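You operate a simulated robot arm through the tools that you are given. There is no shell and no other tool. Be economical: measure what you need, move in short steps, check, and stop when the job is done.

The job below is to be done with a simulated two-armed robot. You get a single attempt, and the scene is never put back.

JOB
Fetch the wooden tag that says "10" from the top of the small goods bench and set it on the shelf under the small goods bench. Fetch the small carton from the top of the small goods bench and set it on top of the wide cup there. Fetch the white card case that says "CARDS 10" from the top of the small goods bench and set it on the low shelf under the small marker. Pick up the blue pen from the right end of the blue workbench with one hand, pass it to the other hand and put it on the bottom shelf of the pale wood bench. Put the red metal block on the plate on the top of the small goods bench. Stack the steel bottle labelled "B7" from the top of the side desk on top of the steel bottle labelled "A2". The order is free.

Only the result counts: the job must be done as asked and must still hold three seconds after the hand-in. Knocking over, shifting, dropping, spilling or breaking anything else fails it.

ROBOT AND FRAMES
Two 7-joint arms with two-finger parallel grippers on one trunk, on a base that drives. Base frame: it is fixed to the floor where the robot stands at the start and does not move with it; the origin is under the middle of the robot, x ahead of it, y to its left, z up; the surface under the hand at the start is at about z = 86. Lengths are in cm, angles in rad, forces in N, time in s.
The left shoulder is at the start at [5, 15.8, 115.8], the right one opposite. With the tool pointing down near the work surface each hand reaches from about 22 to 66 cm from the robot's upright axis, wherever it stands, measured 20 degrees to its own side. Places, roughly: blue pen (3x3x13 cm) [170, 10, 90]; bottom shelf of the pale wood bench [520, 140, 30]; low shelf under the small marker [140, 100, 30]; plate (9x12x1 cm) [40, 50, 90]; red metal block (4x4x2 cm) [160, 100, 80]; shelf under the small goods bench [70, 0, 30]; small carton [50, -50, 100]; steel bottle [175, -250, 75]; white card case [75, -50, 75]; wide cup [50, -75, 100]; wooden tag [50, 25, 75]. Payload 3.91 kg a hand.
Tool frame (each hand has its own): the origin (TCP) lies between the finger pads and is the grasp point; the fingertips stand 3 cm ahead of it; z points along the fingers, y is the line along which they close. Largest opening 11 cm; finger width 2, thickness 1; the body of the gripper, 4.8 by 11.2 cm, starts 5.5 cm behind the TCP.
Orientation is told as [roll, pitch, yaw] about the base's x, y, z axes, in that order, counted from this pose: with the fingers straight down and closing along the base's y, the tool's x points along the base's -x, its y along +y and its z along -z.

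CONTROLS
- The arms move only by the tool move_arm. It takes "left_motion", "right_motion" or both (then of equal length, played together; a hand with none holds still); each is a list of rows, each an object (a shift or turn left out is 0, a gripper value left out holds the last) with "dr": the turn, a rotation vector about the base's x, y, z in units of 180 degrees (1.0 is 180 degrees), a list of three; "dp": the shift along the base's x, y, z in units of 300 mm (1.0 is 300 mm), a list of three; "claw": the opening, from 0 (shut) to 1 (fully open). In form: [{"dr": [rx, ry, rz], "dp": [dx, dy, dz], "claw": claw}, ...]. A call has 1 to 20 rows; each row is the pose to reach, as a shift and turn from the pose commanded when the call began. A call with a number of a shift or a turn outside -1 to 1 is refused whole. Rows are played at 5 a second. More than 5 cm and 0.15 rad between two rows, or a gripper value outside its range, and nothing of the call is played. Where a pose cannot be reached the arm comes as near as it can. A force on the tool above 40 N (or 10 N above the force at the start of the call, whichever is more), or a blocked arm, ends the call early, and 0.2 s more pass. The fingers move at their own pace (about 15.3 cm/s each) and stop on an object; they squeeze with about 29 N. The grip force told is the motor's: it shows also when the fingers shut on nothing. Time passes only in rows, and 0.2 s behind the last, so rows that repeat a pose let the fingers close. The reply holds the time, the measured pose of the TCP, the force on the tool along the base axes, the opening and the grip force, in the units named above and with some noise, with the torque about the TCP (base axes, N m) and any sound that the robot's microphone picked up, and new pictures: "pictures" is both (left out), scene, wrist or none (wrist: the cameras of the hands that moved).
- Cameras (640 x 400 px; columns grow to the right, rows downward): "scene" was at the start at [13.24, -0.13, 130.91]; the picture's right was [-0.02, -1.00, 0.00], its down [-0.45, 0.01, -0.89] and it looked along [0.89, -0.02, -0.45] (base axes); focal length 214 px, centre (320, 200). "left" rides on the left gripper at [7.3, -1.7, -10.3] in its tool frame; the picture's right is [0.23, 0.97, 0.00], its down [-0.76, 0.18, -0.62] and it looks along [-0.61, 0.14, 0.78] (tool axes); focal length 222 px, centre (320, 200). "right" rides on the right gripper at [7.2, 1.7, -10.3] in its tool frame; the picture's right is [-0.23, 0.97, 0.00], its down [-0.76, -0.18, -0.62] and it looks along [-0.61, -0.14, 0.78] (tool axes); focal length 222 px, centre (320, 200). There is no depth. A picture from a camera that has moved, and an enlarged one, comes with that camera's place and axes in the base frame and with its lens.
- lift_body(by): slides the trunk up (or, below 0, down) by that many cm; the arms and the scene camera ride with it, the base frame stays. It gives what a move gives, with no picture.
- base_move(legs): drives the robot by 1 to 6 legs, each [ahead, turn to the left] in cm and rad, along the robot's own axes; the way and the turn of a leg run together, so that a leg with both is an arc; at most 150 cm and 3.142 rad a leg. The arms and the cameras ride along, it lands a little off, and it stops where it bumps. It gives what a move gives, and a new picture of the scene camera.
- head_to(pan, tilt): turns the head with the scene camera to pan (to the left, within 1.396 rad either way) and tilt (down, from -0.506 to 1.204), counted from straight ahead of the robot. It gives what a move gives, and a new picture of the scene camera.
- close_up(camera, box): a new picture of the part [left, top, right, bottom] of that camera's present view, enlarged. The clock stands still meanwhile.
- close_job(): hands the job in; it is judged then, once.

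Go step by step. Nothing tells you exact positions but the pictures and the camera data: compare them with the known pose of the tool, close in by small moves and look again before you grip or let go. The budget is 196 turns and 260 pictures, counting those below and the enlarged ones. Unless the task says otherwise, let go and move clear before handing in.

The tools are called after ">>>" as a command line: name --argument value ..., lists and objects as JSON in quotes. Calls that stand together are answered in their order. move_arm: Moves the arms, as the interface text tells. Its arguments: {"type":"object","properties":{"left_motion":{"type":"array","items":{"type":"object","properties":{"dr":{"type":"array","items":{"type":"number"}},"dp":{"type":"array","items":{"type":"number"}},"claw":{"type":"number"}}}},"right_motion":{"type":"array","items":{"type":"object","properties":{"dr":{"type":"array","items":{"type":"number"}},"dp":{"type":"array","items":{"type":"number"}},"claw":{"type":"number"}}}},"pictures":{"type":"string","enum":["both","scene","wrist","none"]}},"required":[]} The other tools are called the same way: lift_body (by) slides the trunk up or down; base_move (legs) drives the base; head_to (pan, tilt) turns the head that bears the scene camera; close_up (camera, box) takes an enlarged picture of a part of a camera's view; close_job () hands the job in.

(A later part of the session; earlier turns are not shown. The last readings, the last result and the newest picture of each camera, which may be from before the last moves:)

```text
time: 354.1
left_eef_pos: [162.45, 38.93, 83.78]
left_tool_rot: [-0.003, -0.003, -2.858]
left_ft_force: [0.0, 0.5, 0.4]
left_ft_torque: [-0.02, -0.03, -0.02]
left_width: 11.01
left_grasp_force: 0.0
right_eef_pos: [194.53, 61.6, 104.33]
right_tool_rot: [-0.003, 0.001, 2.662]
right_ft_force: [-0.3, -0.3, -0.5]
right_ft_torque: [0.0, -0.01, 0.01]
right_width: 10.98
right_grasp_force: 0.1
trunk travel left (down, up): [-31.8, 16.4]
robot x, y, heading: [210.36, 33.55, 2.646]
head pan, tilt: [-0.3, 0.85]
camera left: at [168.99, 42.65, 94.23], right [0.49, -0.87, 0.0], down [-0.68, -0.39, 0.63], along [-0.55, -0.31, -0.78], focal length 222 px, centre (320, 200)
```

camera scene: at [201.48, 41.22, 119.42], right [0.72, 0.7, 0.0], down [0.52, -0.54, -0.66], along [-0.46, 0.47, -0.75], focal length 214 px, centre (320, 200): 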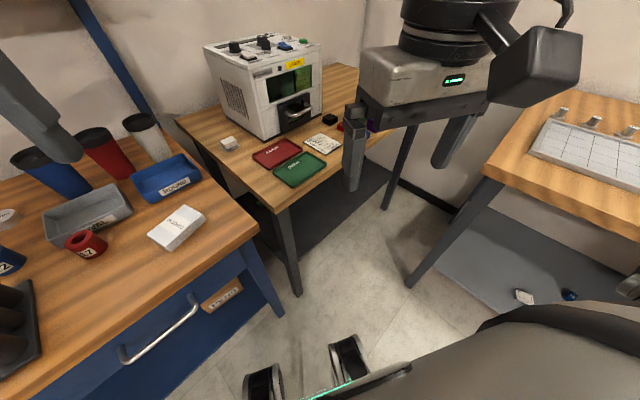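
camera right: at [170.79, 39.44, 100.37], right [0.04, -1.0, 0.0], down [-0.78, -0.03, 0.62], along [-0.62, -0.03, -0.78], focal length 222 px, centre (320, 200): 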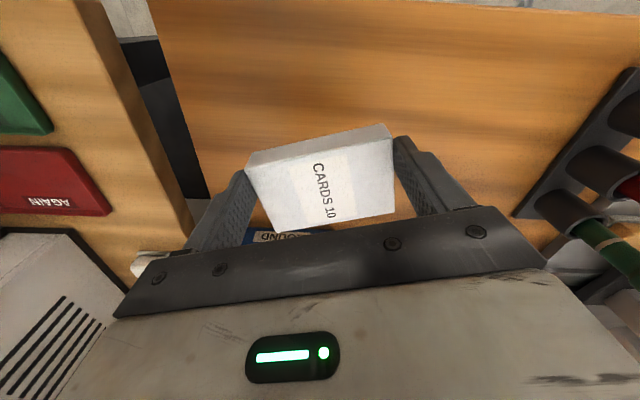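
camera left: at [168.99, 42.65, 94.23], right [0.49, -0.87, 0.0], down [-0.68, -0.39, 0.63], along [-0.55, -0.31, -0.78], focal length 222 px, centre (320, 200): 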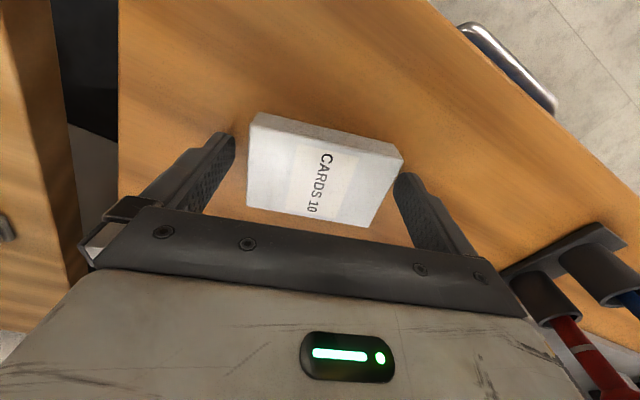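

Straddled well. Grip and lift, then retract to carry pose.

>>> move_arm --left_motion '[{"claw": 0}, {"claw": 0}, {"claw": 0}, {"dp": [0, 0, 0.08]}, {"dp": [0, 0, 0.2]}, {"dp": [0, 0, 0.34]}, {"dp": [0.04, -0.02, 0.48], "dr": [0, 0, -0.02]}, {"dp": [0.1, -0.05, 0.6], "dr": [0, 0, -0.06]}, {"dp": [0.18, -0.09, 0.7], "dr": [0, 0, -0.1]}, {"dp": [0.26, -0.13, 0.78], "dr": [0, 0, -0.14]}, {"dp": [0.34, -0.18, 0.82], "dr": [0, 0, -0.18]}, {"dp": [0.42, -0.23, 0.82], "dr": [0, 0, -0.22]}, {"dp": [0.46, -0.25, 0.82], "dr": [0, 0, -0.244]}]' --pictures "scene"

```text
time: 356.9
left_eef_pos: [176.28, 31.29, 108.41]
left_tool_rot: [-0.001, -0.004, 2.659]
left_ft_force: [-0.2, -0.4, -1.0]
left_ft_torque: [-0.01, -0.01, 0.0]
left_width: 9.14
left_grasp_force: 29.0
right_eef_pos: [194.47, 61.61, 104.42]
right_tool_rot: [-0.001, 0.001, 2.663]
right_ft_force: [-0.4, -1.5, 0.7]
right_ft_torque: [0.01, 0.03, -0.01]
right_width: 10.96
right_grasp_force: 0.2
trunk travel left (down, up): [-31.8, 16.4]
robot x, y, heading: [210.46, 33.49, 2.643]
head pan, tilt: [-0.3, 0.85]
camera scene: at [201.47, 41.21, 119.42], right [0.72, 0.7, 0.0], down [0.52, -0.54, -0.66], along [-0.46, 0.47, -0.75], focal length 214 px, centre (320, 200)
```

scene: 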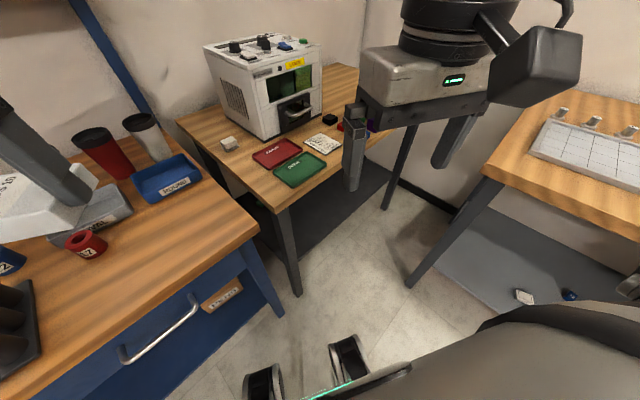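

Case gripped lengthwise by the left hand. Drive to [229, 67] facing north, right hand pulled back.

>>> move_arm --right_motion '[{"dp": [0.08, -0.05, 0]}, {"dp": [0.16, -0.1, 0]}]' --pictures "none"

>>> base_move --legs '[[0, -1.577], [37, 0], [0, 0.505]]'

>>> head_to --pan 1.3 --tilt 0.6

```text
time: 357.5
left_eef_pos: [176.12, 31.21, 108.52]
left_tool_rot: [-0.002, -0.003, 2.66]
left_ft_force: [0.3, 0.0, -1.0]
left_ft_torque: [0.0, 0.02, -0.03]
left_width: 9.12
left_grasp_force: 29.2
right_eef_pos: [199.2, 58.5, 104.49]
right_tool_rot: [-0.001, -0.001, 2.663]
right_ft_force: [-0.4, 0.3, -0.8]
right_ft_torque: [0.02, 0.01, -0.02]
right_width: 11.01
right_grasp_force: 0.1
trunk travel left (down, up): [-31.8, 16.4]
robot x, y, heading: [210.26, 33.66, 2.642]
head pan, tilt: [-0.3, 0.85]
```

```text
time: 365.1
left_eef_pos: [208.69, 94.66, 108.36]
left_tool_rot: [0.0, -0.004, 1.608]
left_ft_force: [0.0, 0.5, -1.7]
left_ft_torque: [-0.01, 0.01, -0.04]
left_width: 9.09
left_grasp_force: 29.3
right_eef_pos: [243.65, 88.28, 104.43]
right_tool_rot: [-0.001, 0.003, 1.613]
right_ft_force: [-0.5, 0.6, -0.6]
right_ft_torque: [-0.01, -0.01, 0.01]
right_width: 11.0
right_grasp_force: 0.0
trunk travel left (down, up): [-31.8, 16.4]
robot x, y, heading: [227.93, 65.77, 1.588]
head pan, tilt: [-0.3, 0.85]
camera scene: at [229.81, 77.8, 119.42], right [0.96, -0.28, 0.0], down [-0.21, -0.72, -0.66], along [0.18, 0.63, -0.75], focal length 214 px, centre (320, 200)
```

scene: 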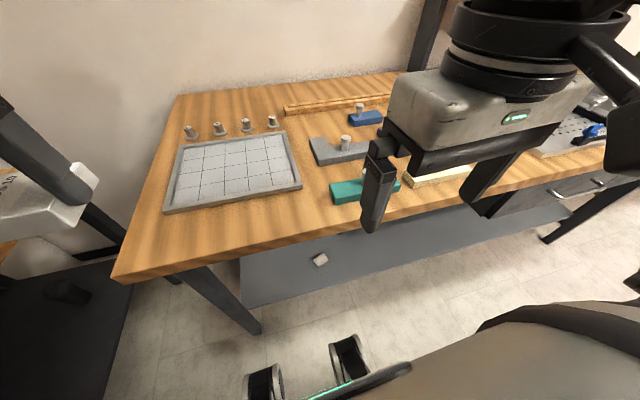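

```text
time: 366.7
left_eef_pos: [208.75, 94.71, 108.51]
left_tool_rot: [-0.003, -0.004, 1.609]
left_ft_force: [-0.2, -0.1, -1.0]
left_ft_torque: [0.02, -0.01, -0.05]
left_width: 9.12
left_grasp_force: 29.1
right_eef_pos: [243.8, 88.27, 104.39]
right_tool_rot: [-0.003, 0.0, 1.611]
right_ft_force: [-0.6, 0.2, -0.6]
right_ft_torque: [0.0, -0.02, 0.02]
right_width: 10.98
right_grasp_force: 0.1
trunk travel left (down, up): [-31.8, 16.4]
robot x, y, heading: [227.56, 66.09, 1.59]
head pan, tilt: [1.3, 0.6]
camera scene: at [219.11, 72.48, 121.51], right [0.25, 0.97, 0.0], down [0.55, -0.14, -0.82], along [-0.8, 0.2, -0.57], focal length 214 px, centre (320, 200)
```

scene: 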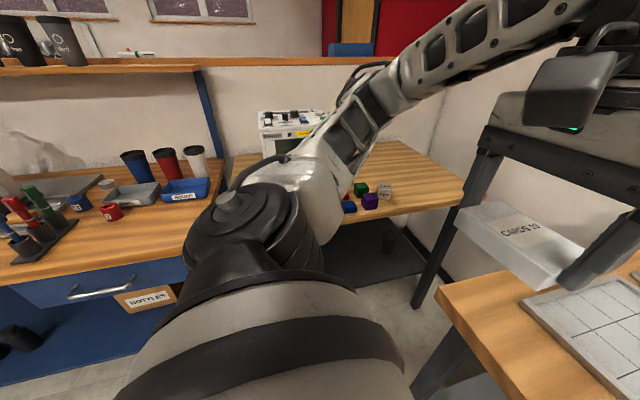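

Swing the left arm out sideways (pointing west) around its shoulder.

>>> move_arm --left_motion '[{"dp": [-0.1, -0.007, 0], "dr": [0, 0, 0.044]}, {"dp": [-0.207, -0.02, 0], "dr": [0, 0, 0.089]}, {"dp": [-0.307, -0.05, 0], "dr": [0, 0, 0.133]}, {"dp": [-0.41, -0.09, 0], "dr": [0, 0, 0.177]}, {"dp": [-0.507, -0.147, 0], "dr": [0, 0, 0.221]}, {"dp": [-0.597, -0.217, 0], "dr": [0, 0, 0.266]}, {"dp": [-0.68, -0.3, 0], "dr": [0, 0, 0.31]}, {"dp": [-0.753, -0.393, 0], "dr": [0, 0, 0.354]}, {"dp": [-0.813, -0.497, 0], "dr": [0, 0, 0.398]}, {"dp": [-0.863, -0.61, 0], "dr": [0, 0, 0.443]}, {"dp": [-0.897, -0.73, 0], "dr": [0, 0, 0.487]}]' --pictures "scene"

```text
time: 369.1
left_eef_pos: [199.24, 81.86, 107.42]
left_tool_rot: [-0.064, -0.022, 3.135]
left_ft_force: [0.6, 1.2, -0.2]
left_ft_torque: [-0.09, 0.0, 0.01]
left_width: 9.11
left_grasp_force: 29.1
left hand out of reach, approached as far as the arm can: row 5, 6, 7, 8, 9, 10, 11
right_eef_pos: [243.67, 88.24, 104.36]
right_tool_rot: [-0.001, 0.0, 1.611]
right_ft_force: [0.3, 0.9, 0.5]
right_ft_torque: [0.01, -0.02, 0.01]
right_width: 10.99
right_grasp_force: 0.1
trunk travel left (down, up): [-31.8, 16.4]
robot x, y, heading: [227.87, 66.15, 1.593]
head pan, tilt: [1.3, 0.6]
stopped in row 11 (left hand): the force on the tool passed its limit at 108 N (the readings are from after the stop); the commanded pose is now the measured one
camera scene: at [219.1, 72.49, 121.5], right [0.25, 0.97, 0.0], down [0.55, -0.14, -0.83], along [-0.8, 0.2, -0.56], focal length 214 px, centre (320, 200)
```

scene: 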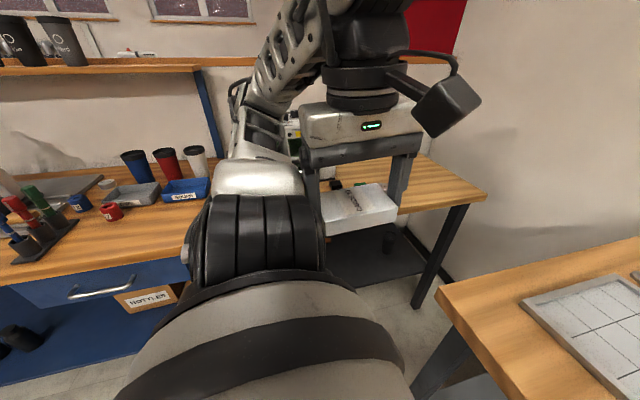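

Self-contact sideways. A compromise stance works on paper: heading 2.45 with the tool pointing at 2.95. First bring the left hand back.

>>> move_arm --left_motion '[{"dp": [-0.02, 0.06, 0.02], "dr": [0.01, 0, -0.03]}, {"dp": [-0.02, 0.14, 0.03], "dr": [0.015, 0, -0.07]}, {"dp": [0.0, 0.22, 0.03], "dr": [0.02, 0, -0.11]}, {"dp": [0.04, 0.3, 0.03], "dr": [0.02, 0, -0.155]}, {"dp": [0.1, 0.36, 0.03], "dr": [0.02, 0, -0.2]}, {"dp": [0.16, 0.4, 0.03], "dr": [0.02, 0, -0.245]}, {"dp": [0.22, 0.42, 0.03], "dr": [0.02, 0, -0.29]}]' --right_motion '[{"dp": [0.02, -0.03, 0.1]}, {"dp": [0.04, -0.06, 0.2]}, {"dp": [0.06, -0.1, 0.3]}, {"dp": [0.08, -0.14, 0.4]}, {"dp": [0.1, -0.18, 0.5]}, {"dp": [0.12, -0.22, 0.6]}, {"dp": [0.12, -0.22, 0.64]}]' --pictures "none"

>>> base_move --legs '[[2, 0], [0, 0.86]]'

```text
time: 370.8
left_eef_pos: [205.91, 94.57, 108.23]
left_tool_rot: [-0.121, -0.049, 2.224]
left_ft_force: [0.1, 1.5, -1.0]
left_ft_torque: [-0.01, -0.01, 0.03]
left_width: 9.12
left_grasp_force: 28.9
right_eef_pos: [247.38, 81.66, 123.55]
right_tool_rot: [-0.003, 0.001, 1.612]
right_ft_force: [0.3, -0.4, -0.2]
right_ft_torque: [0.01, 0.0, 0.01]
right_width: 11.02
right_grasp_force: 0.1
trunk travel left (down, up): [-31.8, 16.4]
robot x, y, heading: [227.28, 66.23, 1.591]
head pan, tilt: [1.3, 0.6]
```

```text
time: 373.8
left_eef_pos: [191.7, 69.5, 108.31]
left_tool_rot: [-0.12, -0.049, 3.101]
left_ft_force: [-0.2, -0.4, -2.0]
left_ft_torque: [0.0, 0.0, -0.01]
left_width: 9.11
left_grasp_force: 28.7
right_eef_pos: [228.3, 93.23, 123.65]
right_tool_rot: [-0.003, 0.0, 2.49]
right_ft_force: [-1.0, -0.4, -1.0]
right_ft_torque: [0.01, 0.03, 0.02]
right_width: 11.0
right_grasp_force: 0.0
trunk travel left (down, up): [-31.8, 16.4]
robot x, y, heading: [227.35, 68.42, 2.468]
head pan, tilt: [1.3, 0.6]
camera scene: at [217.42, 65.55, 121.51], right [-0.59, 0.81, 0.0], down [0.46, 0.33, -0.82], along [-0.67, -0.48, -0.57], focal length 214 px, centre (320, 200)
```

scene: 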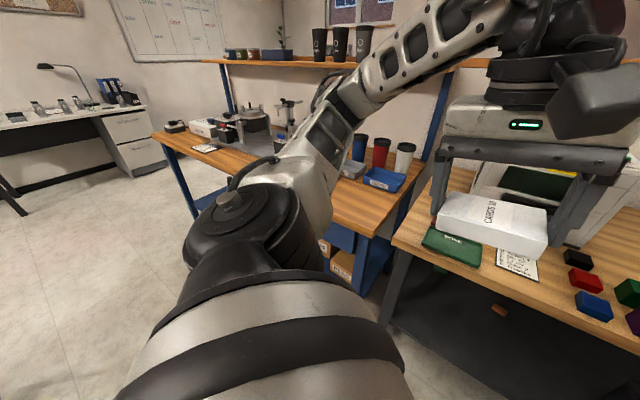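

>>> move_arm --left_motion '[{"dp": [-0.06, -0.05, 0], "dr": [-0.01, -0.004, -0.012]}, {"dp": [-0.12, -0.1, 0], "dr": [-0.02, -0.007, -0.024]}, {"dp": [-0.18, -0.16, 0], "dr": [-0.03, -0.01, -0.036]}, {"dp": [-0.23, -0.21, 0], "dr": [-0.039, -0.014, -0.048]}, {"dp": [-0.27, -0.25, 0], "dr": [-0.039, -0.014, -0.048]}]' --pictures "none"

>>> lift_body --by -31.8

>>> head_to --pan 0.5 --tilt 0.5

```text
time: 375.0
left_eef_pos: [183.74, 61.94, 108.1]
left_tool_rot: [-0.003, 0.009, 2.949]
left_ft_force: [0.6, -0.9, -2.3]
left_ft_torque: [0.0, -0.01, 0.03]
left_width: 9.12
left_grasp_force: 28.5
right_eef_pos: [228.25, 93.21, 123.66]
right_tool_rot: [-0.002, 0.001, 2.49]
right_ft_force: [0.2, 0.5, -0.3]
right_ft_torque: [-0.02, 0.01, -0.02]
right_width: 10.99
right_grasp_force: 0.0
trunk travel left (down, up): [-31.8, 16.4]
robot x, y, heading: [227.73, 67.99, 2.471]
head pan, tilt: [1.3, 0.6]
```

```text
time: 378.2
left_eef_pos: [183.58, 61.19, 76.3]
left_tool_rot: [-0.023, 0.009, 2.948]
left_ft_force: [0.1, 0.7, -1.2]
left_ft_torque: [0.0, 0.0, -0.06]
left_width: 9.12
left_grasp_force: 28.9
right_eef_pos: [227.91, 91.77, 92.46]
right_tool_rot: [-0.038, -0.011, 2.488]
right_ft_force: [0.0, -0.4, 0.8]
right_ft_torque: [0.0, 0.01, 0.0]
right_width: 11.02
right_grasp_force: 0.1
trunk travel left (down, up): [0.0, 48.2]
robot x, y, heading: [228.09, 68.03, 2.472]
head pan, tilt: [1.3, 0.6]
```

```text
time: 379.3
left_eef_pos: [183.71, 61.09, 76.24]
left_tool_rot: [-0.023, 0.007, 2.947]
left_ft_force: [0.5, 0.0, -1.7]
left_ft_torque: [0.0, -0.02, -0.01]
left_width: 9.12
left_grasp_force: 28.9
right_eef_pos: [227.87, 91.71, 92.25]
right_tool_rot: [-0.039, -0.011, 2.488]
right_ft_force: [-0.1, 0.3, 0.6]
right_ft_torque: [0.03, -0.02, -0.02]
right_width: 10.97
right_grasp_force: 0.0
trunk travel left (down, up): [0.0, 48.2]
robot x, y, heading: [227.66, 67.98, 2.471]
head pan, tilt: [0.499, 0.499]
camera scene: at [215.42, 71.06, 90.69], right [0.17, 0.98, 0.02], down [0.47, -0.06, -0.88], along [-0.86, 0.16, -0.48], focal length 214 px, centre (320, 200)
```

scene: 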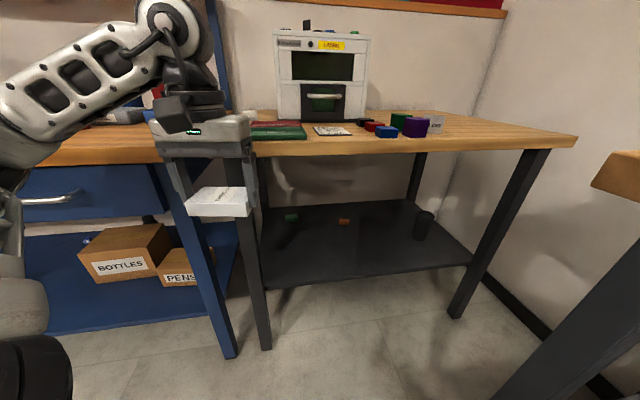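

The body seems slightly tilted, perhaps touching bench A on the right. Check.

>>> head_to --pan -1.1 --tilt 0.5

```text
time: 381.0
left_eef_pos: [183.55, 61.14, 76.19]
left_tool_rot: [-0.025, 0.009, 2.948]
left_ft_force: [-0.9, -0.8, -1.1]
left_ft_torque: [0.01, 0.0, -0.01]
left_width: 9.11
left_grasp_force: 29.3
right_eef_pos: [228.05, 91.62, 92.32]
right_tool_rot: [-0.037, -0.016, 2.493]
right_ft_force: [31.6, -3.9, -2.5]
right_ft_torque: [0.69, 4.17, 2.08]
right_width: 11.0
right_grasp_force: 0.2
trunk travel left (down, up): [0.0, 48.2]
robot x, y, heading: [227.64, 68.11, 2.465]
head pan, tilt: [-1.1, 0.499]
camera scene: at [225.38, 78.5, 90.9], right [0.99, -0.12, 0.0], down [-0.05, -0.45, -0.89], along [0.1, 0.88, -0.46], focal length 214 px, centre (320, 200)
```

scene: 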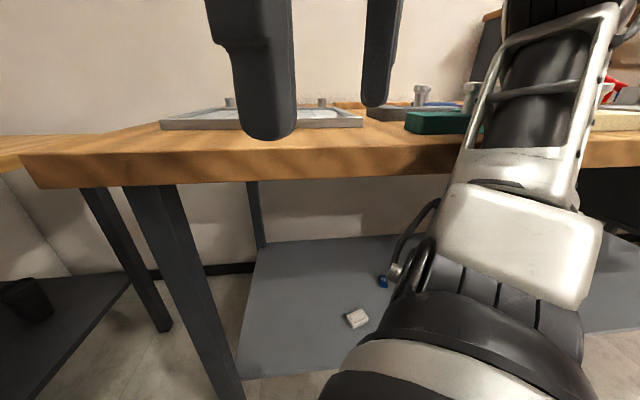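

The raised right upper arm is resting on bench A's edge. Raise the trunk, shift the base ~4 cm away from bench A, and lower again.

>>> head_to --pan 0.5 --tilt 0.5

>>> lift_body --by 15

>>> base_move --legs '[[0, -0.5], [-4.5, 0], [0, 0.5]]'

>>> lift_body --by -12

```text
time: 382.6
left_eef_pos: [183.55, 61.03, 76.13]
left_tool_rot: [-0.024, 0.008, 2.946]
left_ft_force: [0.3, 0.0, -1.1]
left_ft_torque: [0.02, 0.01, 0.02]
left_width: 9.14
left_grasp_force: 28.8
right_eef_pos: [227.84, 91.58, 92.27]
right_tool_rot: [-0.038, -0.011, 2.486]
right_ft_force: [0.4, -0.2, 0.0]
right_ft_torque: [0.0, -0.01, 0.01]
right_width: 11.01
right_grasp_force: 0.0
trunk travel left (down, up): [0.0, 48.2]
robot x, y, heading: [228.09, 68.17, 2.469]
head pan, tilt: [0.499, 0.499]
camera scene: at [215.39, 71.01, 90.64], right [0.17, 0.98, 0.02], down [0.47, -0.06, -0.88], along [-0.86, 0.16, -0.48], focal length 214 px, centre (320, 200)
```

scene: 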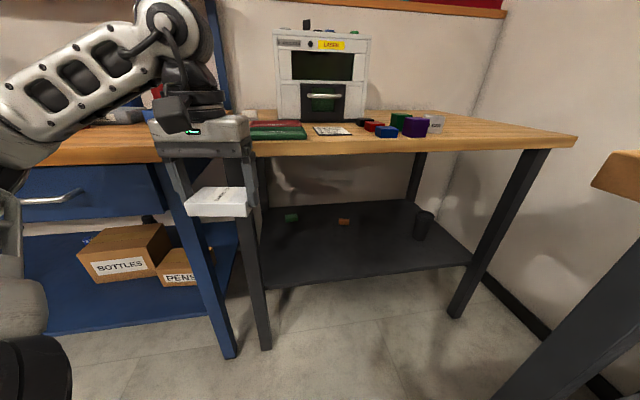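

```text
time: 384.4
left_eef_pos: [183.76, 62.08, 91.32]
left_tool_rot: [-0.003, 0.01, 2.948]
left_ft_force: [-0.1, 0.3, 0.1]
left_ft_torque: [-0.01, 0.01, 0.03]
left_width: 9.14
left_grasp_force: 29.3
right_eef_pos: [228.22, 93.3, 106.84]
right_tool_rot: [-0.001, -0.001, 2.488]
right_ft_force: [1.0, -0.1, 0.6]
right_ft_torque: [-0.03, -0.02, 0.01]
right_width: 11.01
right_grasp_force: 0.0
trunk travel left (down, up): [-15.0, 33.2]
robot x, y, heading: [227.93, 68.07, 2.469]
head pan, tilt: [0.499, 0.499]
```

```text
time: 388.2
left_eef_pos: [185.5, 57.87, 91.43]
left_tool_rot: [-0.003, 0.008, 2.949]
left_ft_force: [-0.8, -0.4, -1.2]
left_ft_torque: [-0.03, 0.03, -0.01]
left_width: 9.11
left_grasp_force: 29.3
right_eef_pos: [230.0, 88.94, 106.7]
right_tool_rot: [-0.002, -0.002, 2.489]
right_ft_force: [0.5, 0.7, 0.9]
right_ft_torque: [-0.02, 0.0, 0.03]
right_width: 11.0
right_grasp_force: 0.0
trunk travel left (down, up): [-15.0, 33.2]
robot x, y, heading: [229.07, 64.14, 2.469]
head pan, tilt: [0.499, 0.499]
camera scene: at [217.33, 68.12, 105.62], right [0.17, 0.98, 0.0], down [0.47, -0.08, -0.88], along [-0.86, 0.15, -0.48], focal length 214 px, centre (320, 200)
```

scene: 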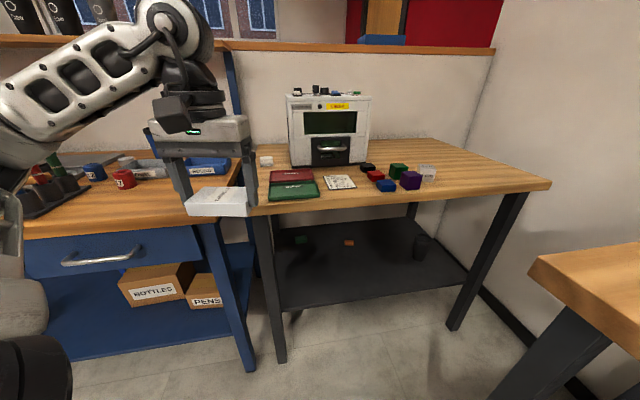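

```text
time: 389.7
left_eef_pos: [185.51, 57.82, 79.43]
left_tool_rot: [-0.004, 0.009, 2.947]
left_ft_force: [-0.1, -0.5, -1.9]
left_ft_torque: [0.02, -0.01, 0.02]
left_width: 9.14
left_grasp_force: 29.0
right_eef_pos: [230.16, 89.02, 94.81]
right_tool_rot: [-0.002, -0.002, 2.491]
right_ft_force: [-0.7, -0.4, 0.5]
right_ft_torque: [-0.02, -0.03, 0.01]
right_width: 11.01
right_grasp_force: 0.1
trunk travel left (down, up): [-3.0, 45.2]
robot x, y, heading: [229.33, 63.92, 2.464]
head pan, tilt: [0.499, 0.499]
```

No tilt now. Pitch the left hand and lower it in front of the bench.

>>> move_arm --left_motion '[{"dp": [-0.02, 0.023, -0.1], "dr": [0.006, 0.031, 0]}, {"dp": [-0.04, 0.047, -0.2], "dr": [0.012, 0.062, 0]}, {"dp": [-0.06, 0.07, -0.3], "dr": [0.018, 0.092, 0]}, {"dp": [-0.09, 0.094, -0.4], "dr": [0.024, 0.123, 0]}, {"dp": [-0.12, 0.118, -0.5], "dr": [0.03, 0.154, 0]}, {"dp": [-0.16, 0.141, -0.6], "dr": [0.036, 0.185, 0]}, {"dp": [-0.2, 0.165, -0.7], "dr": [0.042, 0.215, 0]}, {"dp": [-0.24, 0.188, -0.8], "dr": [0.0475, 0.2455, 0]}, {"dp": [-0.27, 0.21, -0.9], "dr": [0.0475, 0.2455, 0]}, {"dp": [-0.3, 0.235, -1.0], "dr": [0.0475, 0.2455, 0]}]' --pictures "both"

```text
time: 391.9
left_eef_pos: [176.39, 65.03, 49.43]
left_tool_rot: [0.001, -0.779, 2.947]
left_ft_force: [-0.2, 0.2, -1.2]
left_ft_torque: [-0.01, -0.03, -0.02]
left_width: 9.12
left_grasp_force: 28.9
right_eef_pos: [230.01, 89.01, 94.81]
right_tool_rot: [-0.002, 0.0, 2.487]
right_ft_force: [0.0, -0.4, 0.3]
right_ft_torque: [0.01, 0.0, 0.03]
right_width: 11.03
right_grasp_force: 0.0
trunk travel left (down, up): [-3.0, 45.2]
robot x, y, heading: [229.43, 63.74, 2.471]
head pan, tilt: [0.499, 0.499]
camera scene: at [217.34, 68.13, 93.62], right [0.17, 0.98, 0.0], down [0.47, -0.08, -0.88], along [-0.86, 0.15, -0.48], focal length 214 px, centre (320, 200)
camera left: at [188.9, 64.34, 51.79], right [-0.03, -0.99, -0.16], down [-0.14, -0.15, 0.98], along [-0.99, 0.05, -0.13], focal length 222 px, centre (320, 200)
```

scene: 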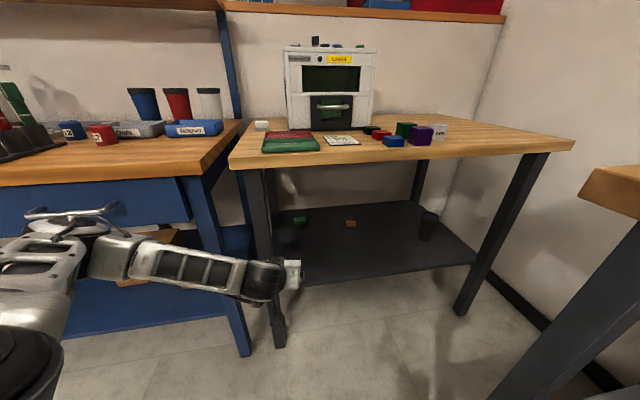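
left: 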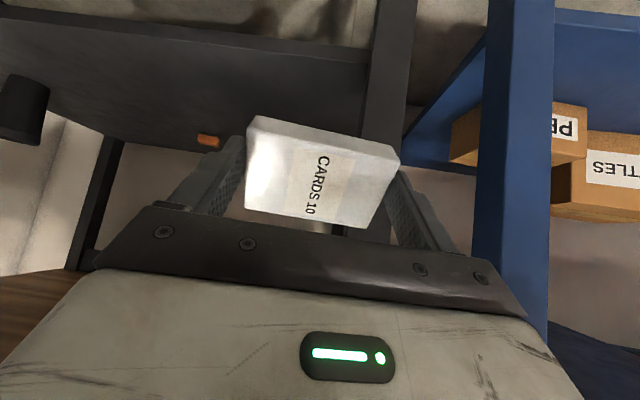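

Excellent — the left arm reaches. Move north past the leg line, then in, watching.

>>> move_arm --left_motion '[{"dp": [0, 0.1, -0.02]}, {"dp": [-0.01, 0.2, -0.05]}, {"dp": [-0.03, 0.3, -0.08]}, {"dp": [-0.06, 0.37, -0.12]}]' --pictures "both"

```text
time: 392.9
left_eef_pos: [174.86, 76.02, 45.57]
left_tool_rot: [-0.001, -0.778, 2.948]
left_ft_force: [0.0, 0.5, -1.6]
left_ft_torque: [0.01, 0.0, 0.01]
left_width: 9.14
left_grasp_force: 29.4
right_eef_pos: [230.08, 89.02, 94.76]
right_tool_rot: [-0.002, 0.001, 2.489]
right_ft_force: [0.4, 0.5, -0.3]
right_ft_torque: [0.03, 0.02, -0.01]
right_width: 11.01
right_grasp_force: 0.0
trunk travel left (down, up): [-3.0, 45.2]
robot x, y, heading: [229.4, 64.18, 2.468]
head pan, tilt: [0.499, 0.499]
camera scene: at [217.34, 68.12, 93.62], right [0.17, 0.98, 0.0], down [0.47, -0.08, -0.88], along [-0.86, 0.15, -0.48], focal length 214 px, centre (320, 200)
camera left: at [187.35, 75.28, 47.92], right [-0.03, -0.99, -0.16], down [-0.14, -0.15, 0.98], along [-0.99, 0.05, -0.13], focal length 222 px, centre (320, 200)
```

scene: 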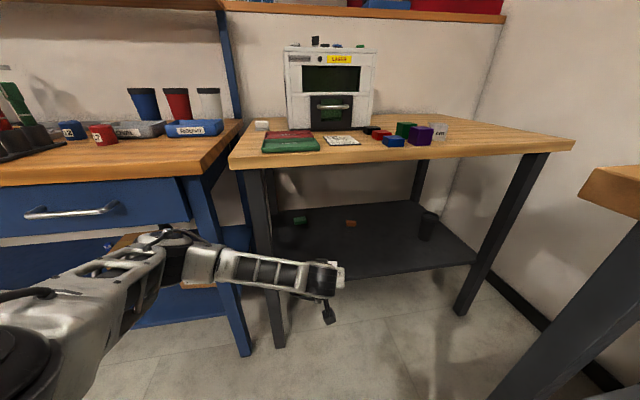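
left: 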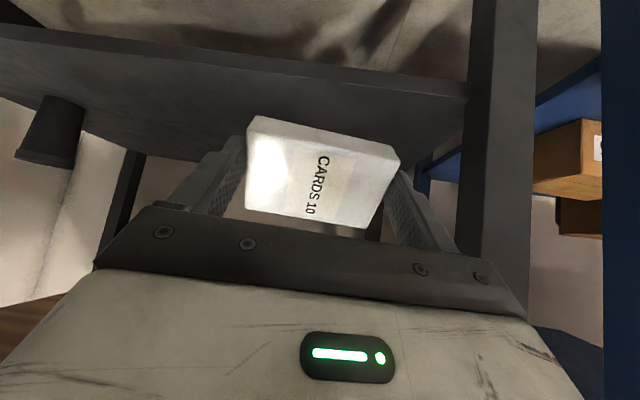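

>>> move_arm --left_motion '[{"dp": [-0.1, 0.025, -0.03]}, {"dp": [-0.2, 0.05, -0.07]}, {"dp": [-0.3, 0.08, -0.11]}, {"dp": [-0.4, 0.1, -0.16]}]' --pictures "both"

```text
time: 393.9
left_eef_pos: [162.39, 79.06, 41.06]
left_tool_rot: [-0.002, -0.776, 2.949]
left_ft_force: [-0.6, -0.8, -0.5]
left_ft_torque: [-0.03, -0.01, 0.01]
left_width: 9.11
left_grasp_force: 28.8
right_eef_pos: [230.06, 89.01, 94.82]
right_tool_rot: [-0.001, 0.001, 2.488]
right_ft_force: [0.5, 0.4, 0.1]
right_ft_torque: [0.02, -0.04, 0.03]
right_width: 11.02
right_grasp_force: 0.0
trunk travel left (down, up): [-3.0, 45.2]
robot x, y, heading: [229.34, 63.81, 2.471]
head pan, tilt: [0.499, 0.499]
camera scene: at [217.34, 68.13, 93.62], right [0.17, 0.98, 0.0], down [0.47, -0.08, -0.88], along [-0.86, 0.15, -0.48], focal length 214 px, centre (320, 200)
camera left: at [175.01, 78.26, 43.34], right [-0.03, -0.99, -0.16], down [-0.14, -0.15, 0.98], along [-0.99, 0.05, -0.13], focal length 222 px, centre (320, 200)
```

scene: 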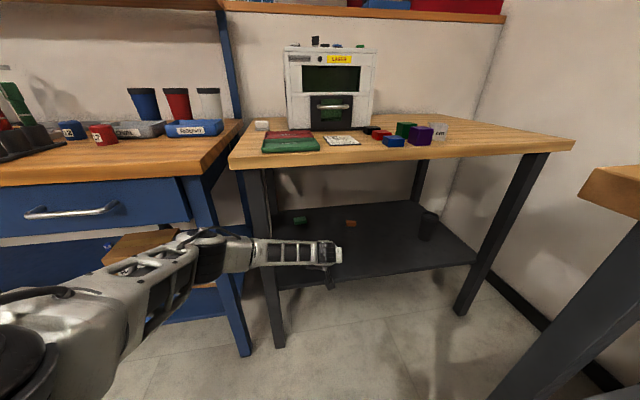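
left: 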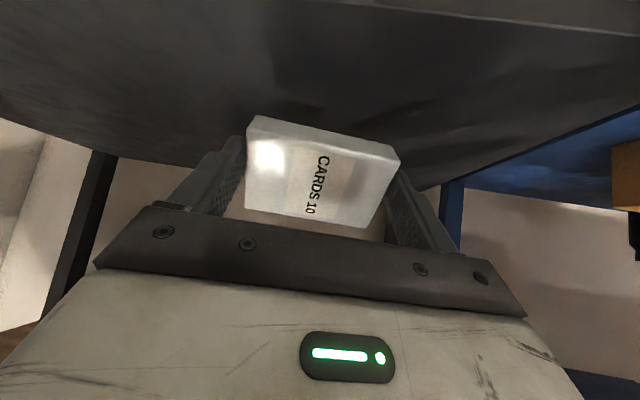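

>>> move_arm --left_motion '[{"dp": [0, 0, -0.04]}, {"dp": [0, 0, -0.08]}, {"dp": [0, 0, -0.11]}]' --pictures "none"

>>> move_arm --left_motion '[{"dp": [0, 0, -0.02]}, {"dp": [0, 0, -0.04]}]' --pictures "none"

>>> move_arm --left_motion '[{"dp": [0, 0, -0.015]}, {"dp": [0, 0, -0.03]}]' --pictures "wrist"

```text
time: 394.7
left_eef_pos: [162.7, 79.02, 37.65]
left_tool_rot: [0.0, -0.776, 2.946]
left_ft_force: [0.1, 0.6, -1.0]
left_ft_torque: [0.0, -0.04, -0.02]
left_width: 9.14
left_grasp_force: 28.7
right_eef_pos: [230.01, 89.06, 94.78]
right_tool_rot: [0.0, 0.0, 2.488]
right_ft_force: [-0.3, 0.5, 1.0]
right_ft_torque: [0.0, -0.02, -0.03]
right_width: 10.99
right_grasp_force: 0.0
trunk travel left (down, up): [-3.0, 45.2]
robot x, y, heading: [229.09, 63.8, 2.469]
head pan, tilt: [0.499, 0.499]
```

```text
time: 395.3
left_eef_pos: [162.63, 79.09, 36.55]
left_tool_rot: [0.0, -0.776, 2.945]
left_ft_force: [0.2, 1.2, -1.4]
left_ft_torque: [-0.02, -0.02, 0.01]
left_width: 9.11
left_grasp_force: 29.5
right_eef_pos: [230.04, 89.1, 94.76]
right_tool_rot: [-0.002, 0.001, 2.488]
right_ft_force: [0.3, 0.4, 0.0]
right_ft_torque: [-0.01, 0.0, 0.05]
right_width: 11.0
right_grasp_force: 0.1
trunk travel left (down, up): [-3.0, 45.2]
robot x, y, heading: [229.1, 63.79, 2.467]
head pan, tilt: [0.499, 0.499]
```

```text
time: 395.9
left_eef_pos: [162.43, 79.18, 36.15]
left_tool_rot: [-0.007, -0.785, 2.952]
left_ft_force: [4.4, -2.4, 21.0]
left_ft_torque: [-0.05, 0.08, 0.05]
left_width: 9.16
left_grasp_force: 29.2
right_eef_pos: [230.09, 88.98, 94.83]
right_tool_rot: [0.001, -0.003, 2.491]
right_ft_force: [0.2, -0.5, 0.7]
right_ft_torque: [-0.04, 0.01, 0.01]
right_width: 11.01
right_grasp_force: 0.0
trunk travel left (down, up): [-3.0, 45.2]
robot x, y, heading: [229.45, 63.79, 2.474]
head pan, tilt: [0.499, 0.499]
camera left: at [175.13, 78.49, 38.38], right [-0.03, -0.99, -0.16], down [-0.13, -0.16, 0.98], along [-0.99, 0.05, -0.12], focal length 222 px, centre (320, 200)
```

left: 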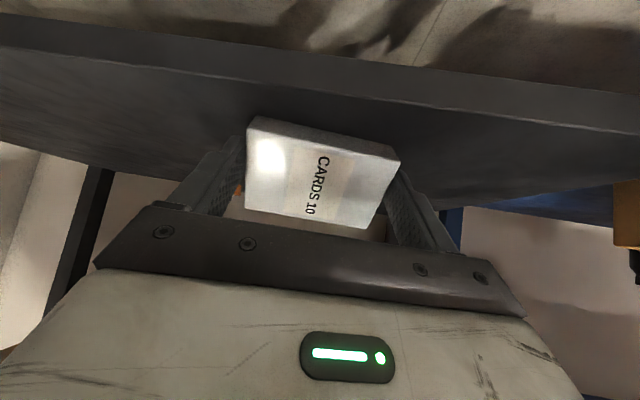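

Contact; shelf z≈31.5 and the case would be fully inside. I'll level the case by pitching back ~25° about its lower edge before releasing.

>>> move_arm --left_motion '[{"dp": [-0.02, 0.004, 0.012], "dr": [-0.008, -0.042, 0]}, {"dp": [-0.043, 0.008, 0.012], "dr": [-0.016, -0.084, 0]}, {"dp": [-0.065, 0.013, 0.008], "dr": [-0.025, -0.126, 0]}, {"dp": [-0.065, 0.013, 0.0], "dr": [-0.025, -0.126, 0]}]' --pictures "wrist"

```text
time: 396.9
left_eef_pos: [160.85, 79.49, 35.82]
left_tool_rot: [-0.002, -0.377, 2.947]
left_ft_force: [3.5, 1.9, 20.8]
left_ft_torque: [0.03, -0.27, 0.03]
left_width: 9.18
left_grasp_force: 29.0
right_eef_pos: [230.15, 88.93, 94.8]
right_tool_rot: [0.0, -0.003, 2.489]
right_ft_force: [0.3, -0.5, -0.1]
right_ft_torque: [0.03, -0.02, 0.0]
right_width: 11.01
right_grasp_force: 0.1
trunk travel left (down, up): [-3.0, 45.2]
robot x, y, heading: [229.65, 63.81, 2.467]
head pan, tilt: [0.499, 0.499]
camera left: at [171.43, 79.17, 42.9], right [0.02, -1.0, -0.09], down [-0.5, -0.08, 0.86], along [-0.86, 0.03, -0.5], focal length 222 px, centre (320, 200)
```

left: 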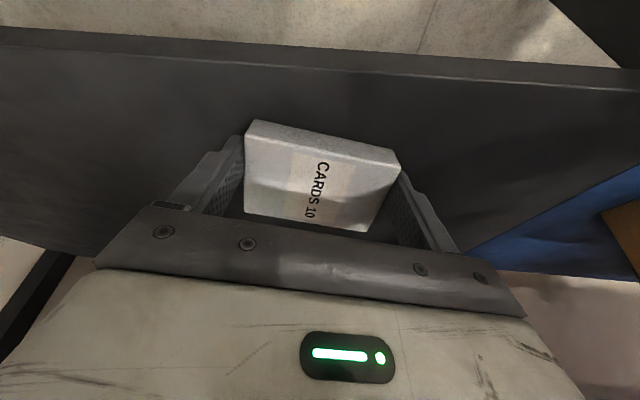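

>>> move_arm --left_motion '[{"dp": [0, 0, 0.01], "claw": 0.9}, {"dp": [0, 0, 0.01], "claw": 1}, {"dp": [0, 0, 0.01], "claw": 1}, {"dp": [0.0, 0, 0.06], "claw": 1}, {"dp": [0.03, 0, 0.13], "dr": [0.008, 0.04, 0]}, {"dp": [0.1, -0.02, 0.17], "dr": [0.016, 0.08, 0]}]' --pictures "both"

```text
time: 398.3
left_eef_pos: [163.74, 78.81, 40.58]
left_tool_rot: [0.002, -0.632, 2.947]
left_ft_force: [-0.2, 0.3, -0.1]
left_ft_torque: [0.03, 0.03, 0.02]
left_width: 11.02
left_grasp_force: 0.1
right_eef_pos: [229.96, 89.08, 94.87]
right_tool_rot: [-0.002, -0.002, 2.488]
right_ft_force: [0.2, -0.7, -0.1]
right_ft_torque: [-0.01, 0.01, 0.03]
right_width: 11.02
right_grasp_force: 0.0
trunk travel left (down, up): [-3.0, 45.2]
robot x, y, heading: [229.23, 64.13, 2.462]
head pan, tilt: [0.499, 0.499]
camera scene: at [217.34, 68.13, 93.62], right [0.17, 0.98, 0.0], down [0.47, -0.08, -0.88], along [-0.86, 0.15, -0.48], focal length 214 px, centre (320, 200)
camera left: at [175.82, 78.25, 44.75], right [-0.01, -0.99, -0.13], down [-0.28, -0.13, 0.95], along [-0.96, 0.04, -0.27], focal length 222 px, centre (320, 200)
```

scene: 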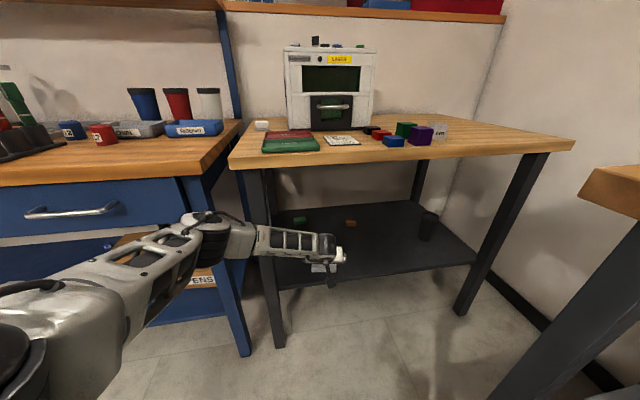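
left: 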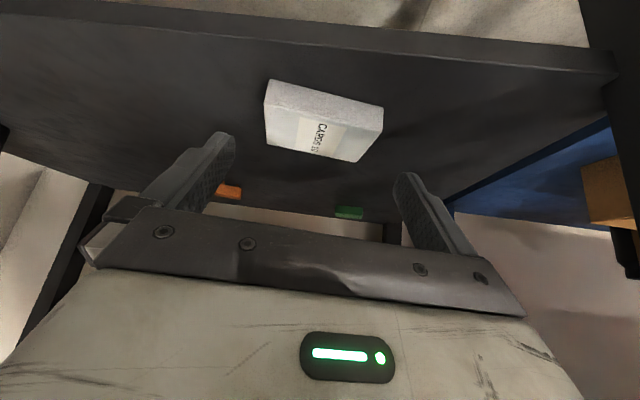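

CARDS 10 lies flat on the low shelf. Withdraw the left hand along the reverse path.

>>> move_arm --left_motion '[{"dp": [0.09, -0.02, 0.03], "dr": [0.004, 0.02, 0]}, {"dp": [0.2, -0.05, 0.08], "dr": [0.009, 0.046, 0]}, {"dp": [0.33, -0.08, 0.14], "dr": [0.009, 0.046, 0]}, {"dp": [0.4, -0.18, 0.2], "dr": [0.009, 0.046, 0]}, {"dp": [0.43, -0.3, 0.26], "dr": [0.009, 0.046, 0]}, {"dp": [0.45, -0.43, 0.3], "dr": [0.009, 0.046, 0]}]' --pictures "none"

>>> move_arm --left_motion '[{"dp": [0.03, -0.023, 0.1], "dr": [-0.006, -0.031, 0]}, {"dp": [0.07, -0.047, 0.2], "dr": [-0.012, -0.062, 0]}, {"dp": [0.1, -0.07, 0.3], "dr": [-0.018, -0.092, 0]}, {"dp": [0.13, -0.094, 0.4], "dr": [-0.024, -0.123, 0]}, {"dp": [0.16, -0.118, 0.5], "dr": [-0.03, -0.154, 0]}, {"dp": [0.19, -0.141, 0.6], "dr": [-0.036, -0.185, 0]}, {"dp": [0.22, -0.165, 0.7], "dr": [-0.042, -0.215, 0]}, {"dp": [0.25, -0.188, 0.8], "dr": [-0.0475, -0.2455, 0]}, {"dp": [0.28, -0.21, 0.9], "dr": [-0.0475, -0.2455, 0]}]' --pictures "none"

>>> lift_body --by 35

```text
time: 399.7
left_eef_pos: [177.52, 66.06, 49.52]
left_tool_rot: [0.0, -0.779, 2.945]
left_ft_force: [-0.9, -0.5, 0.3]
left_ft_torque: [-0.01, 0.02, -0.01]
left_width: 11.01
left_grasp_force: 0.0
right_eef_pos: [230.12, 88.93, 94.72]
right_tool_rot: [-0.003, 0.002, 2.488]
right_ft_force: [0.4, 0.0, 0.0]
right_ft_torque: [-0.01, -0.01, 0.0]
right_width: 10.98
right_grasp_force: 0.1
trunk travel left (down, up): [-3.0, 45.2]
robot x, y, heading: [228.91, 63.76, 2.464]
head pan, tilt: [0.499, 0.499]
```

```text
time: 401.7
left_eef_pos: [185.71, 59.37, 76.62]
left_tool_rot: [-0.001, 0.013, 2.948]
left_ft_force: [0.0, 0.3, -0.2]
left_ft_torque: [-0.03, -0.03, 0.0]
left_width: 11.0
left_grasp_force: 0.0
right_eef_pos: [230.0, 89.09, 94.85]
right_tool_rot: [-0.001, 0.0, 2.488]
right_ft_force: [-0.2, 0.6, 0.5]
right_ft_torque: [-0.01, 0.0, -0.03]
right_width: 10.99
right_grasp_force: 0.0
trunk travel left (down, up): [-3.0, 45.2]
robot x, y, heading: [229.15, 64.13, 2.465]
head pan, tilt: [0.499, 0.499]
```

```text
time: 405.1
left_eef_pos: [185.66, 59.53, 111.9]
left_tool_rot: [-0.003, 0.01, 2.947]
left_ft_force: [1.0, 0.5, -0.2]
left_ft_torque: [-0.04, -0.01, 0.02]
left_width: 11.01
left_grasp_force: 0.1
right_eef_pos: [230.01, 89.11, 129.74]
right_tool_rot: [-0.001, 0.0, 2.489]
right_ft_force: [-0.6, -0.5, -0.4]
right_ft_torque: [0.04, -0.03, -0.01]
right_width: 11.02
right_grasp_force: 0.1
trunk travel left (down, up): [-38.0, 10.2]
robot x, y, heading: [229.36, 63.76, 2.465]
head pan, tilt: [0.499, 0.499]
```

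Now the pen. Drive to the front of the blue bench near the pen stand (pen top ≈[167, 13.5, 94]).

>>> base_move --legs '[[0, -1.2], [-77, 0], [0, 1.735]]'

>>> head_to --pan -0.4 --tilt 0.7

>>> close_up --camera "scene" --box '[200, 120, 440, 280]'

```text
time: 416.4
left_eef_pos: [171.29, -34.96, 111.76]
left_tool_rot: [-0.005, 0.009, -2.808]
left_ft_force: [0.2, -0.2, 0.3]
left_ft_torque: [-0.01, 0.0, 0.0]
left_width: 10.99
left_grasp_force: 0.0
right_eef_pos: [194.66, 12.94, 129.75]
right_tool_rot: [-0.001, -0.001, 3.018]
right_ft_force: [-0.5, 0.3, 0.3]
right_ft_torque: [-0.01, 0.02, 0.01]
right_width: 10.99
right_grasp_force: 0.1
trunk travel left (down, up): [-38.0, 10.2]
robot x, y, heading: [206.69, -8.84, 3.0]
head pan, tilt: [0.499, 0.499]
camera scene: at [194.3, -11.52, 128.62], right [-0.35, 0.94, 0.0], down [0.45, 0.17, -0.88], along [-0.82, -0.3, -0.48], focal length 214 px, centre (320, 200)
```

scene: 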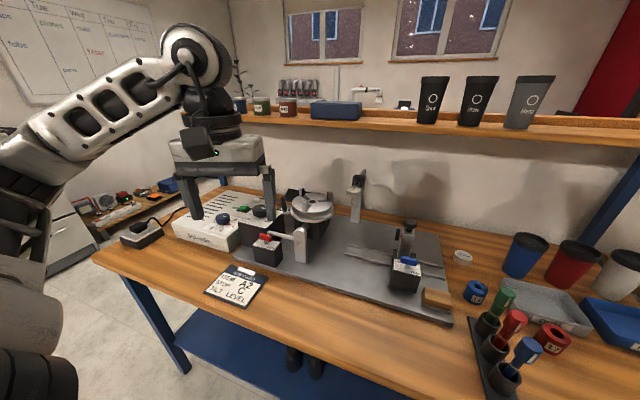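

```text
time: 417.6
left_eef_pos: [171.22, -34.99, 111.81]
left_tool_rot: [-0.003, 0.009, -2.807]
left_ft_force: [0.0, 0.5, -0.1]
left_ft_torque: [-0.01, 0.03, 0.01]
left_width: 10.99
left_grasp_force: 0.0
right_eef_pos: [194.79, 12.84, 129.85]
right_tool_rot: [-0.001, -0.003, 3.017]
right_ft_force: [0.4, -0.5, -0.3]
right_ft_torque: [-0.02, 0.02, 0.02]
right_width: 11.0
right_grasp_force: 0.0
trunk travel left (down, up): [-38.0, 10.2]
robot x, y, heading: [207.01, -8.9, 2.996]
head pan, tilt: [-0.4, 0.7]
camera scene: at [195.57, -3.96, 126.85], right [0.52, 0.86, 0.0], down [0.55, -0.33, -0.77], along [-0.65, 0.4, -0.64], focal length 214 px, centre (320, 200)
```

scene: 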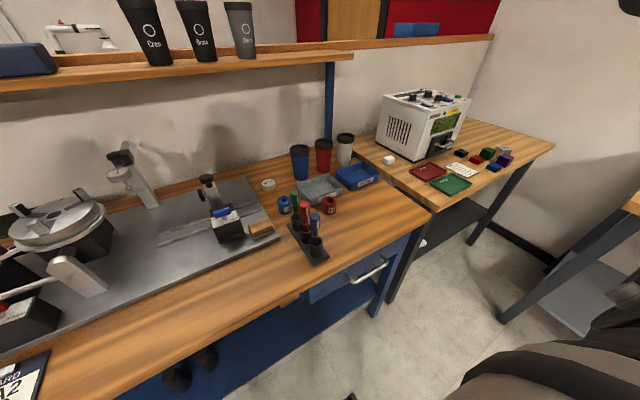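

```text
2.50 times, centred on (320, 200) of scene
camera zoom: at [195.57, -3.96, 126.85], right [0.52, 0.86, 0.0], down [0.55, -0.33, -0.77], along [-0.65, 0.4, -0.64], focal length 536 px, centre (320, 200)
```

zoom: 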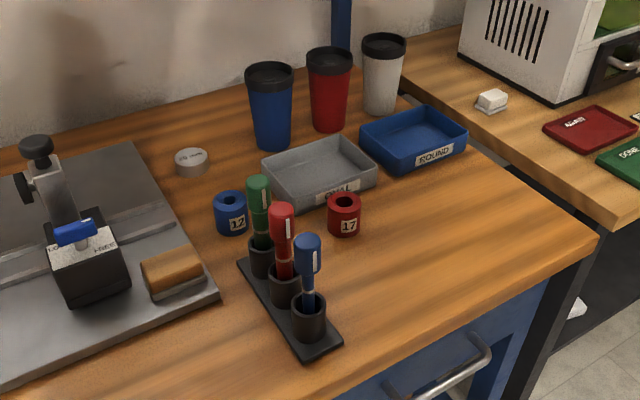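

Pen stands vertical at ≈[166.9, 12.4], cap z≈91–95. Bring the right hand above it.

>>> move_arm --right_motion '[{"dp": [-0.13, 0, -0.05], "dr": [0, 0, 0.01], "claw": 0.7}, {"dp": [-0.26, 0, -0.12], "dr": [0, 0, 0.02]}, {"dp": [-0.39, -0.005, -0.2], "dr": [0, 0, 0.03]}, {"dp": [-0.52, -0.01, -0.28], "dr": [0, 0, 0.04]}, {"dp": [-0.65, -0.012, -0.36], "dr": [0, 0, 0.04]}, {"dp": [-0.78, -0.013, -0.44], "dr": [0, 0, 0.04]}, {"dp": [-0.88, -0.013, -0.52], "dr": [0, 0, 0.04]}, {"dp": [-0.93, -0.013, -0.64], "dr": [0, 0, 0.04]}]' --pictures "both"

```text
time: 419.4
left_eef_pos: [171.19, -34.83, 111.81]
left_tool_rot: [-0.004, 0.009, -2.808]
left_ft_force: [-0.4, -0.7, -0.1]
left_ft_torque: [0.0, -0.05, 0.02]
left_width: 10.99
left_grasp_force: 0.1
right_eef_pos: [166.67, 12.62, 110.68]
right_tool_rot: [-0.002, -0.001, -3.141]
right_ft_force: [0.3, 0.2, -1.1]
right_ft_torque: [0.0, 0.02, 0.0]
right_width: 7.71
right_grasp_force: 0.0
trunk travel left (down, up): [-38.0, 10.2]
robot x, y, heading: [206.85, -9.17, 2.993]
head pan, tilt: [-0.4, 0.7]
camera scene: at [195.54, -3.94, 126.84], right [0.52, 0.85, 0.0], down [0.55, -0.33, -0.76], along [-0.65, 0.4, -0.64], focal length 214 px, centre (320, 200)
camera right: at [174.06, 10.93, 120.91], right [-0.23, -0.97, 0.0], down [-0.76, 0.18, 0.62], along [-0.61, 0.14, -0.78], focal length 222 px, centre (320, 200)
```

scene: 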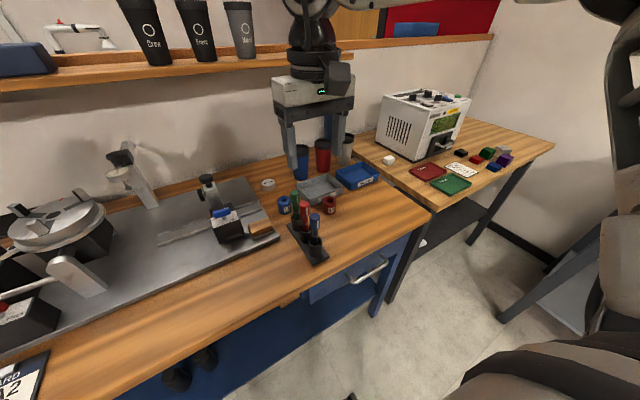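
right: 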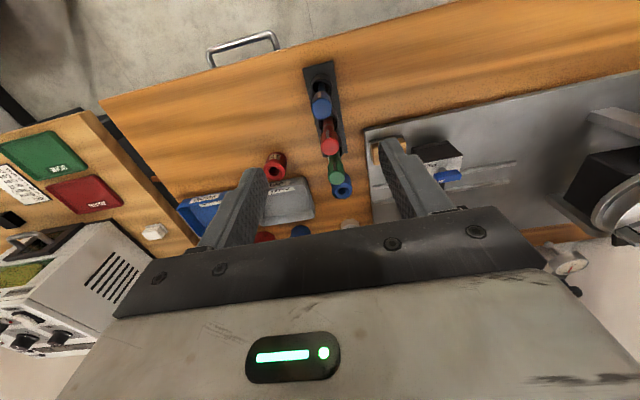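

>>> move_arm --right_motion '[{"dp": [-0.008, -0.01, -0.15]}, {"dp": [-0.008, -0.01, -0.3]}, {"dp": [-0.008, -0.01, -0.44]}, {"dp": [-0.008, -0.01, -0.55]}, {"dp": [-0.008, -0.01, -0.58]}]' --pictures "wrist"

>>> close_up --camera "scene" --box '[240, 120, 400, 280]'

```text
time: 420.6
left_eef_pos: [171.34, -34.97, 111.8]
left_tool_rot: [-0.003, 0.008, -2.809]
left_ft_force: [-0.3, 0.8, 0.3]
left_ft_torque: [0.01, 0.0, -0.02]
left_width: 11.02
left_grasp_force: 0.0
right_eef_pos: [166.55, 12.15, 93.37]
right_tool_rot: [-0.002, -0.002, -3.14]
right_ft_force: [0.6, -0.5, -0.1]
right_ft_torque: [0.0, -0.01, -0.04]
right_width: 7.69
right_grasp_force: 0.1
trunk travel left (down, up): [-38.0, 10.2]
robot x, y, heading: [206.5, -9.09, 2.994]
head pan, tilt: [-0.4, 0.7]
camera right: at [173.95, 10.54, 103.59], right [-0.23, -0.97, 0.0], down [-0.76, 0.18, 0.62], along [-0.61, 0.14, -0.78], focal length 222 px, centre (320, 200)
```

right: 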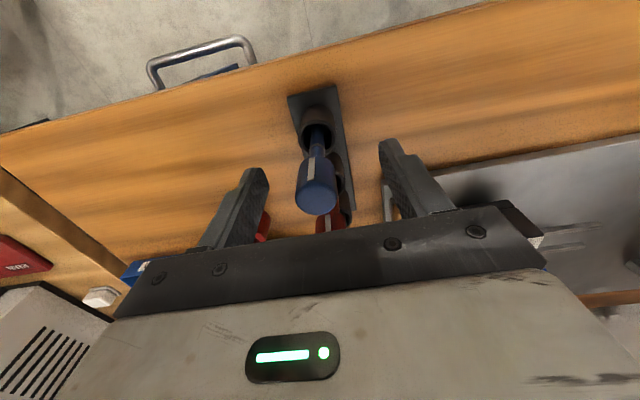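

```text
2.50 times, centred on (320, 200) of scene
camera zoom: at [195.58, -3.96, 126.85], right [0.52, 0.85, 0.0], down [0.55, -0.33, -0.76], along [-0.65, 0.4, -0.64], focal length 536 px, centre (320, 200)
```

zoom: 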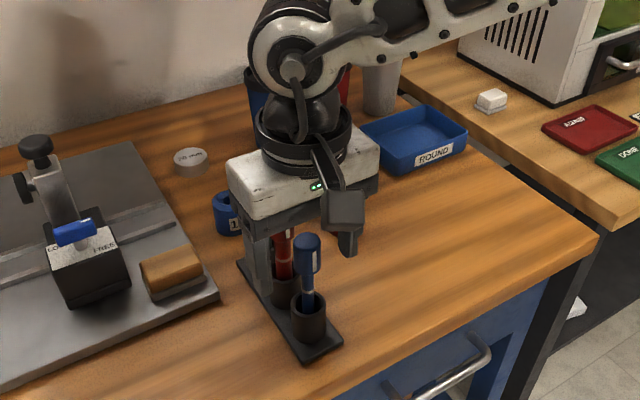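

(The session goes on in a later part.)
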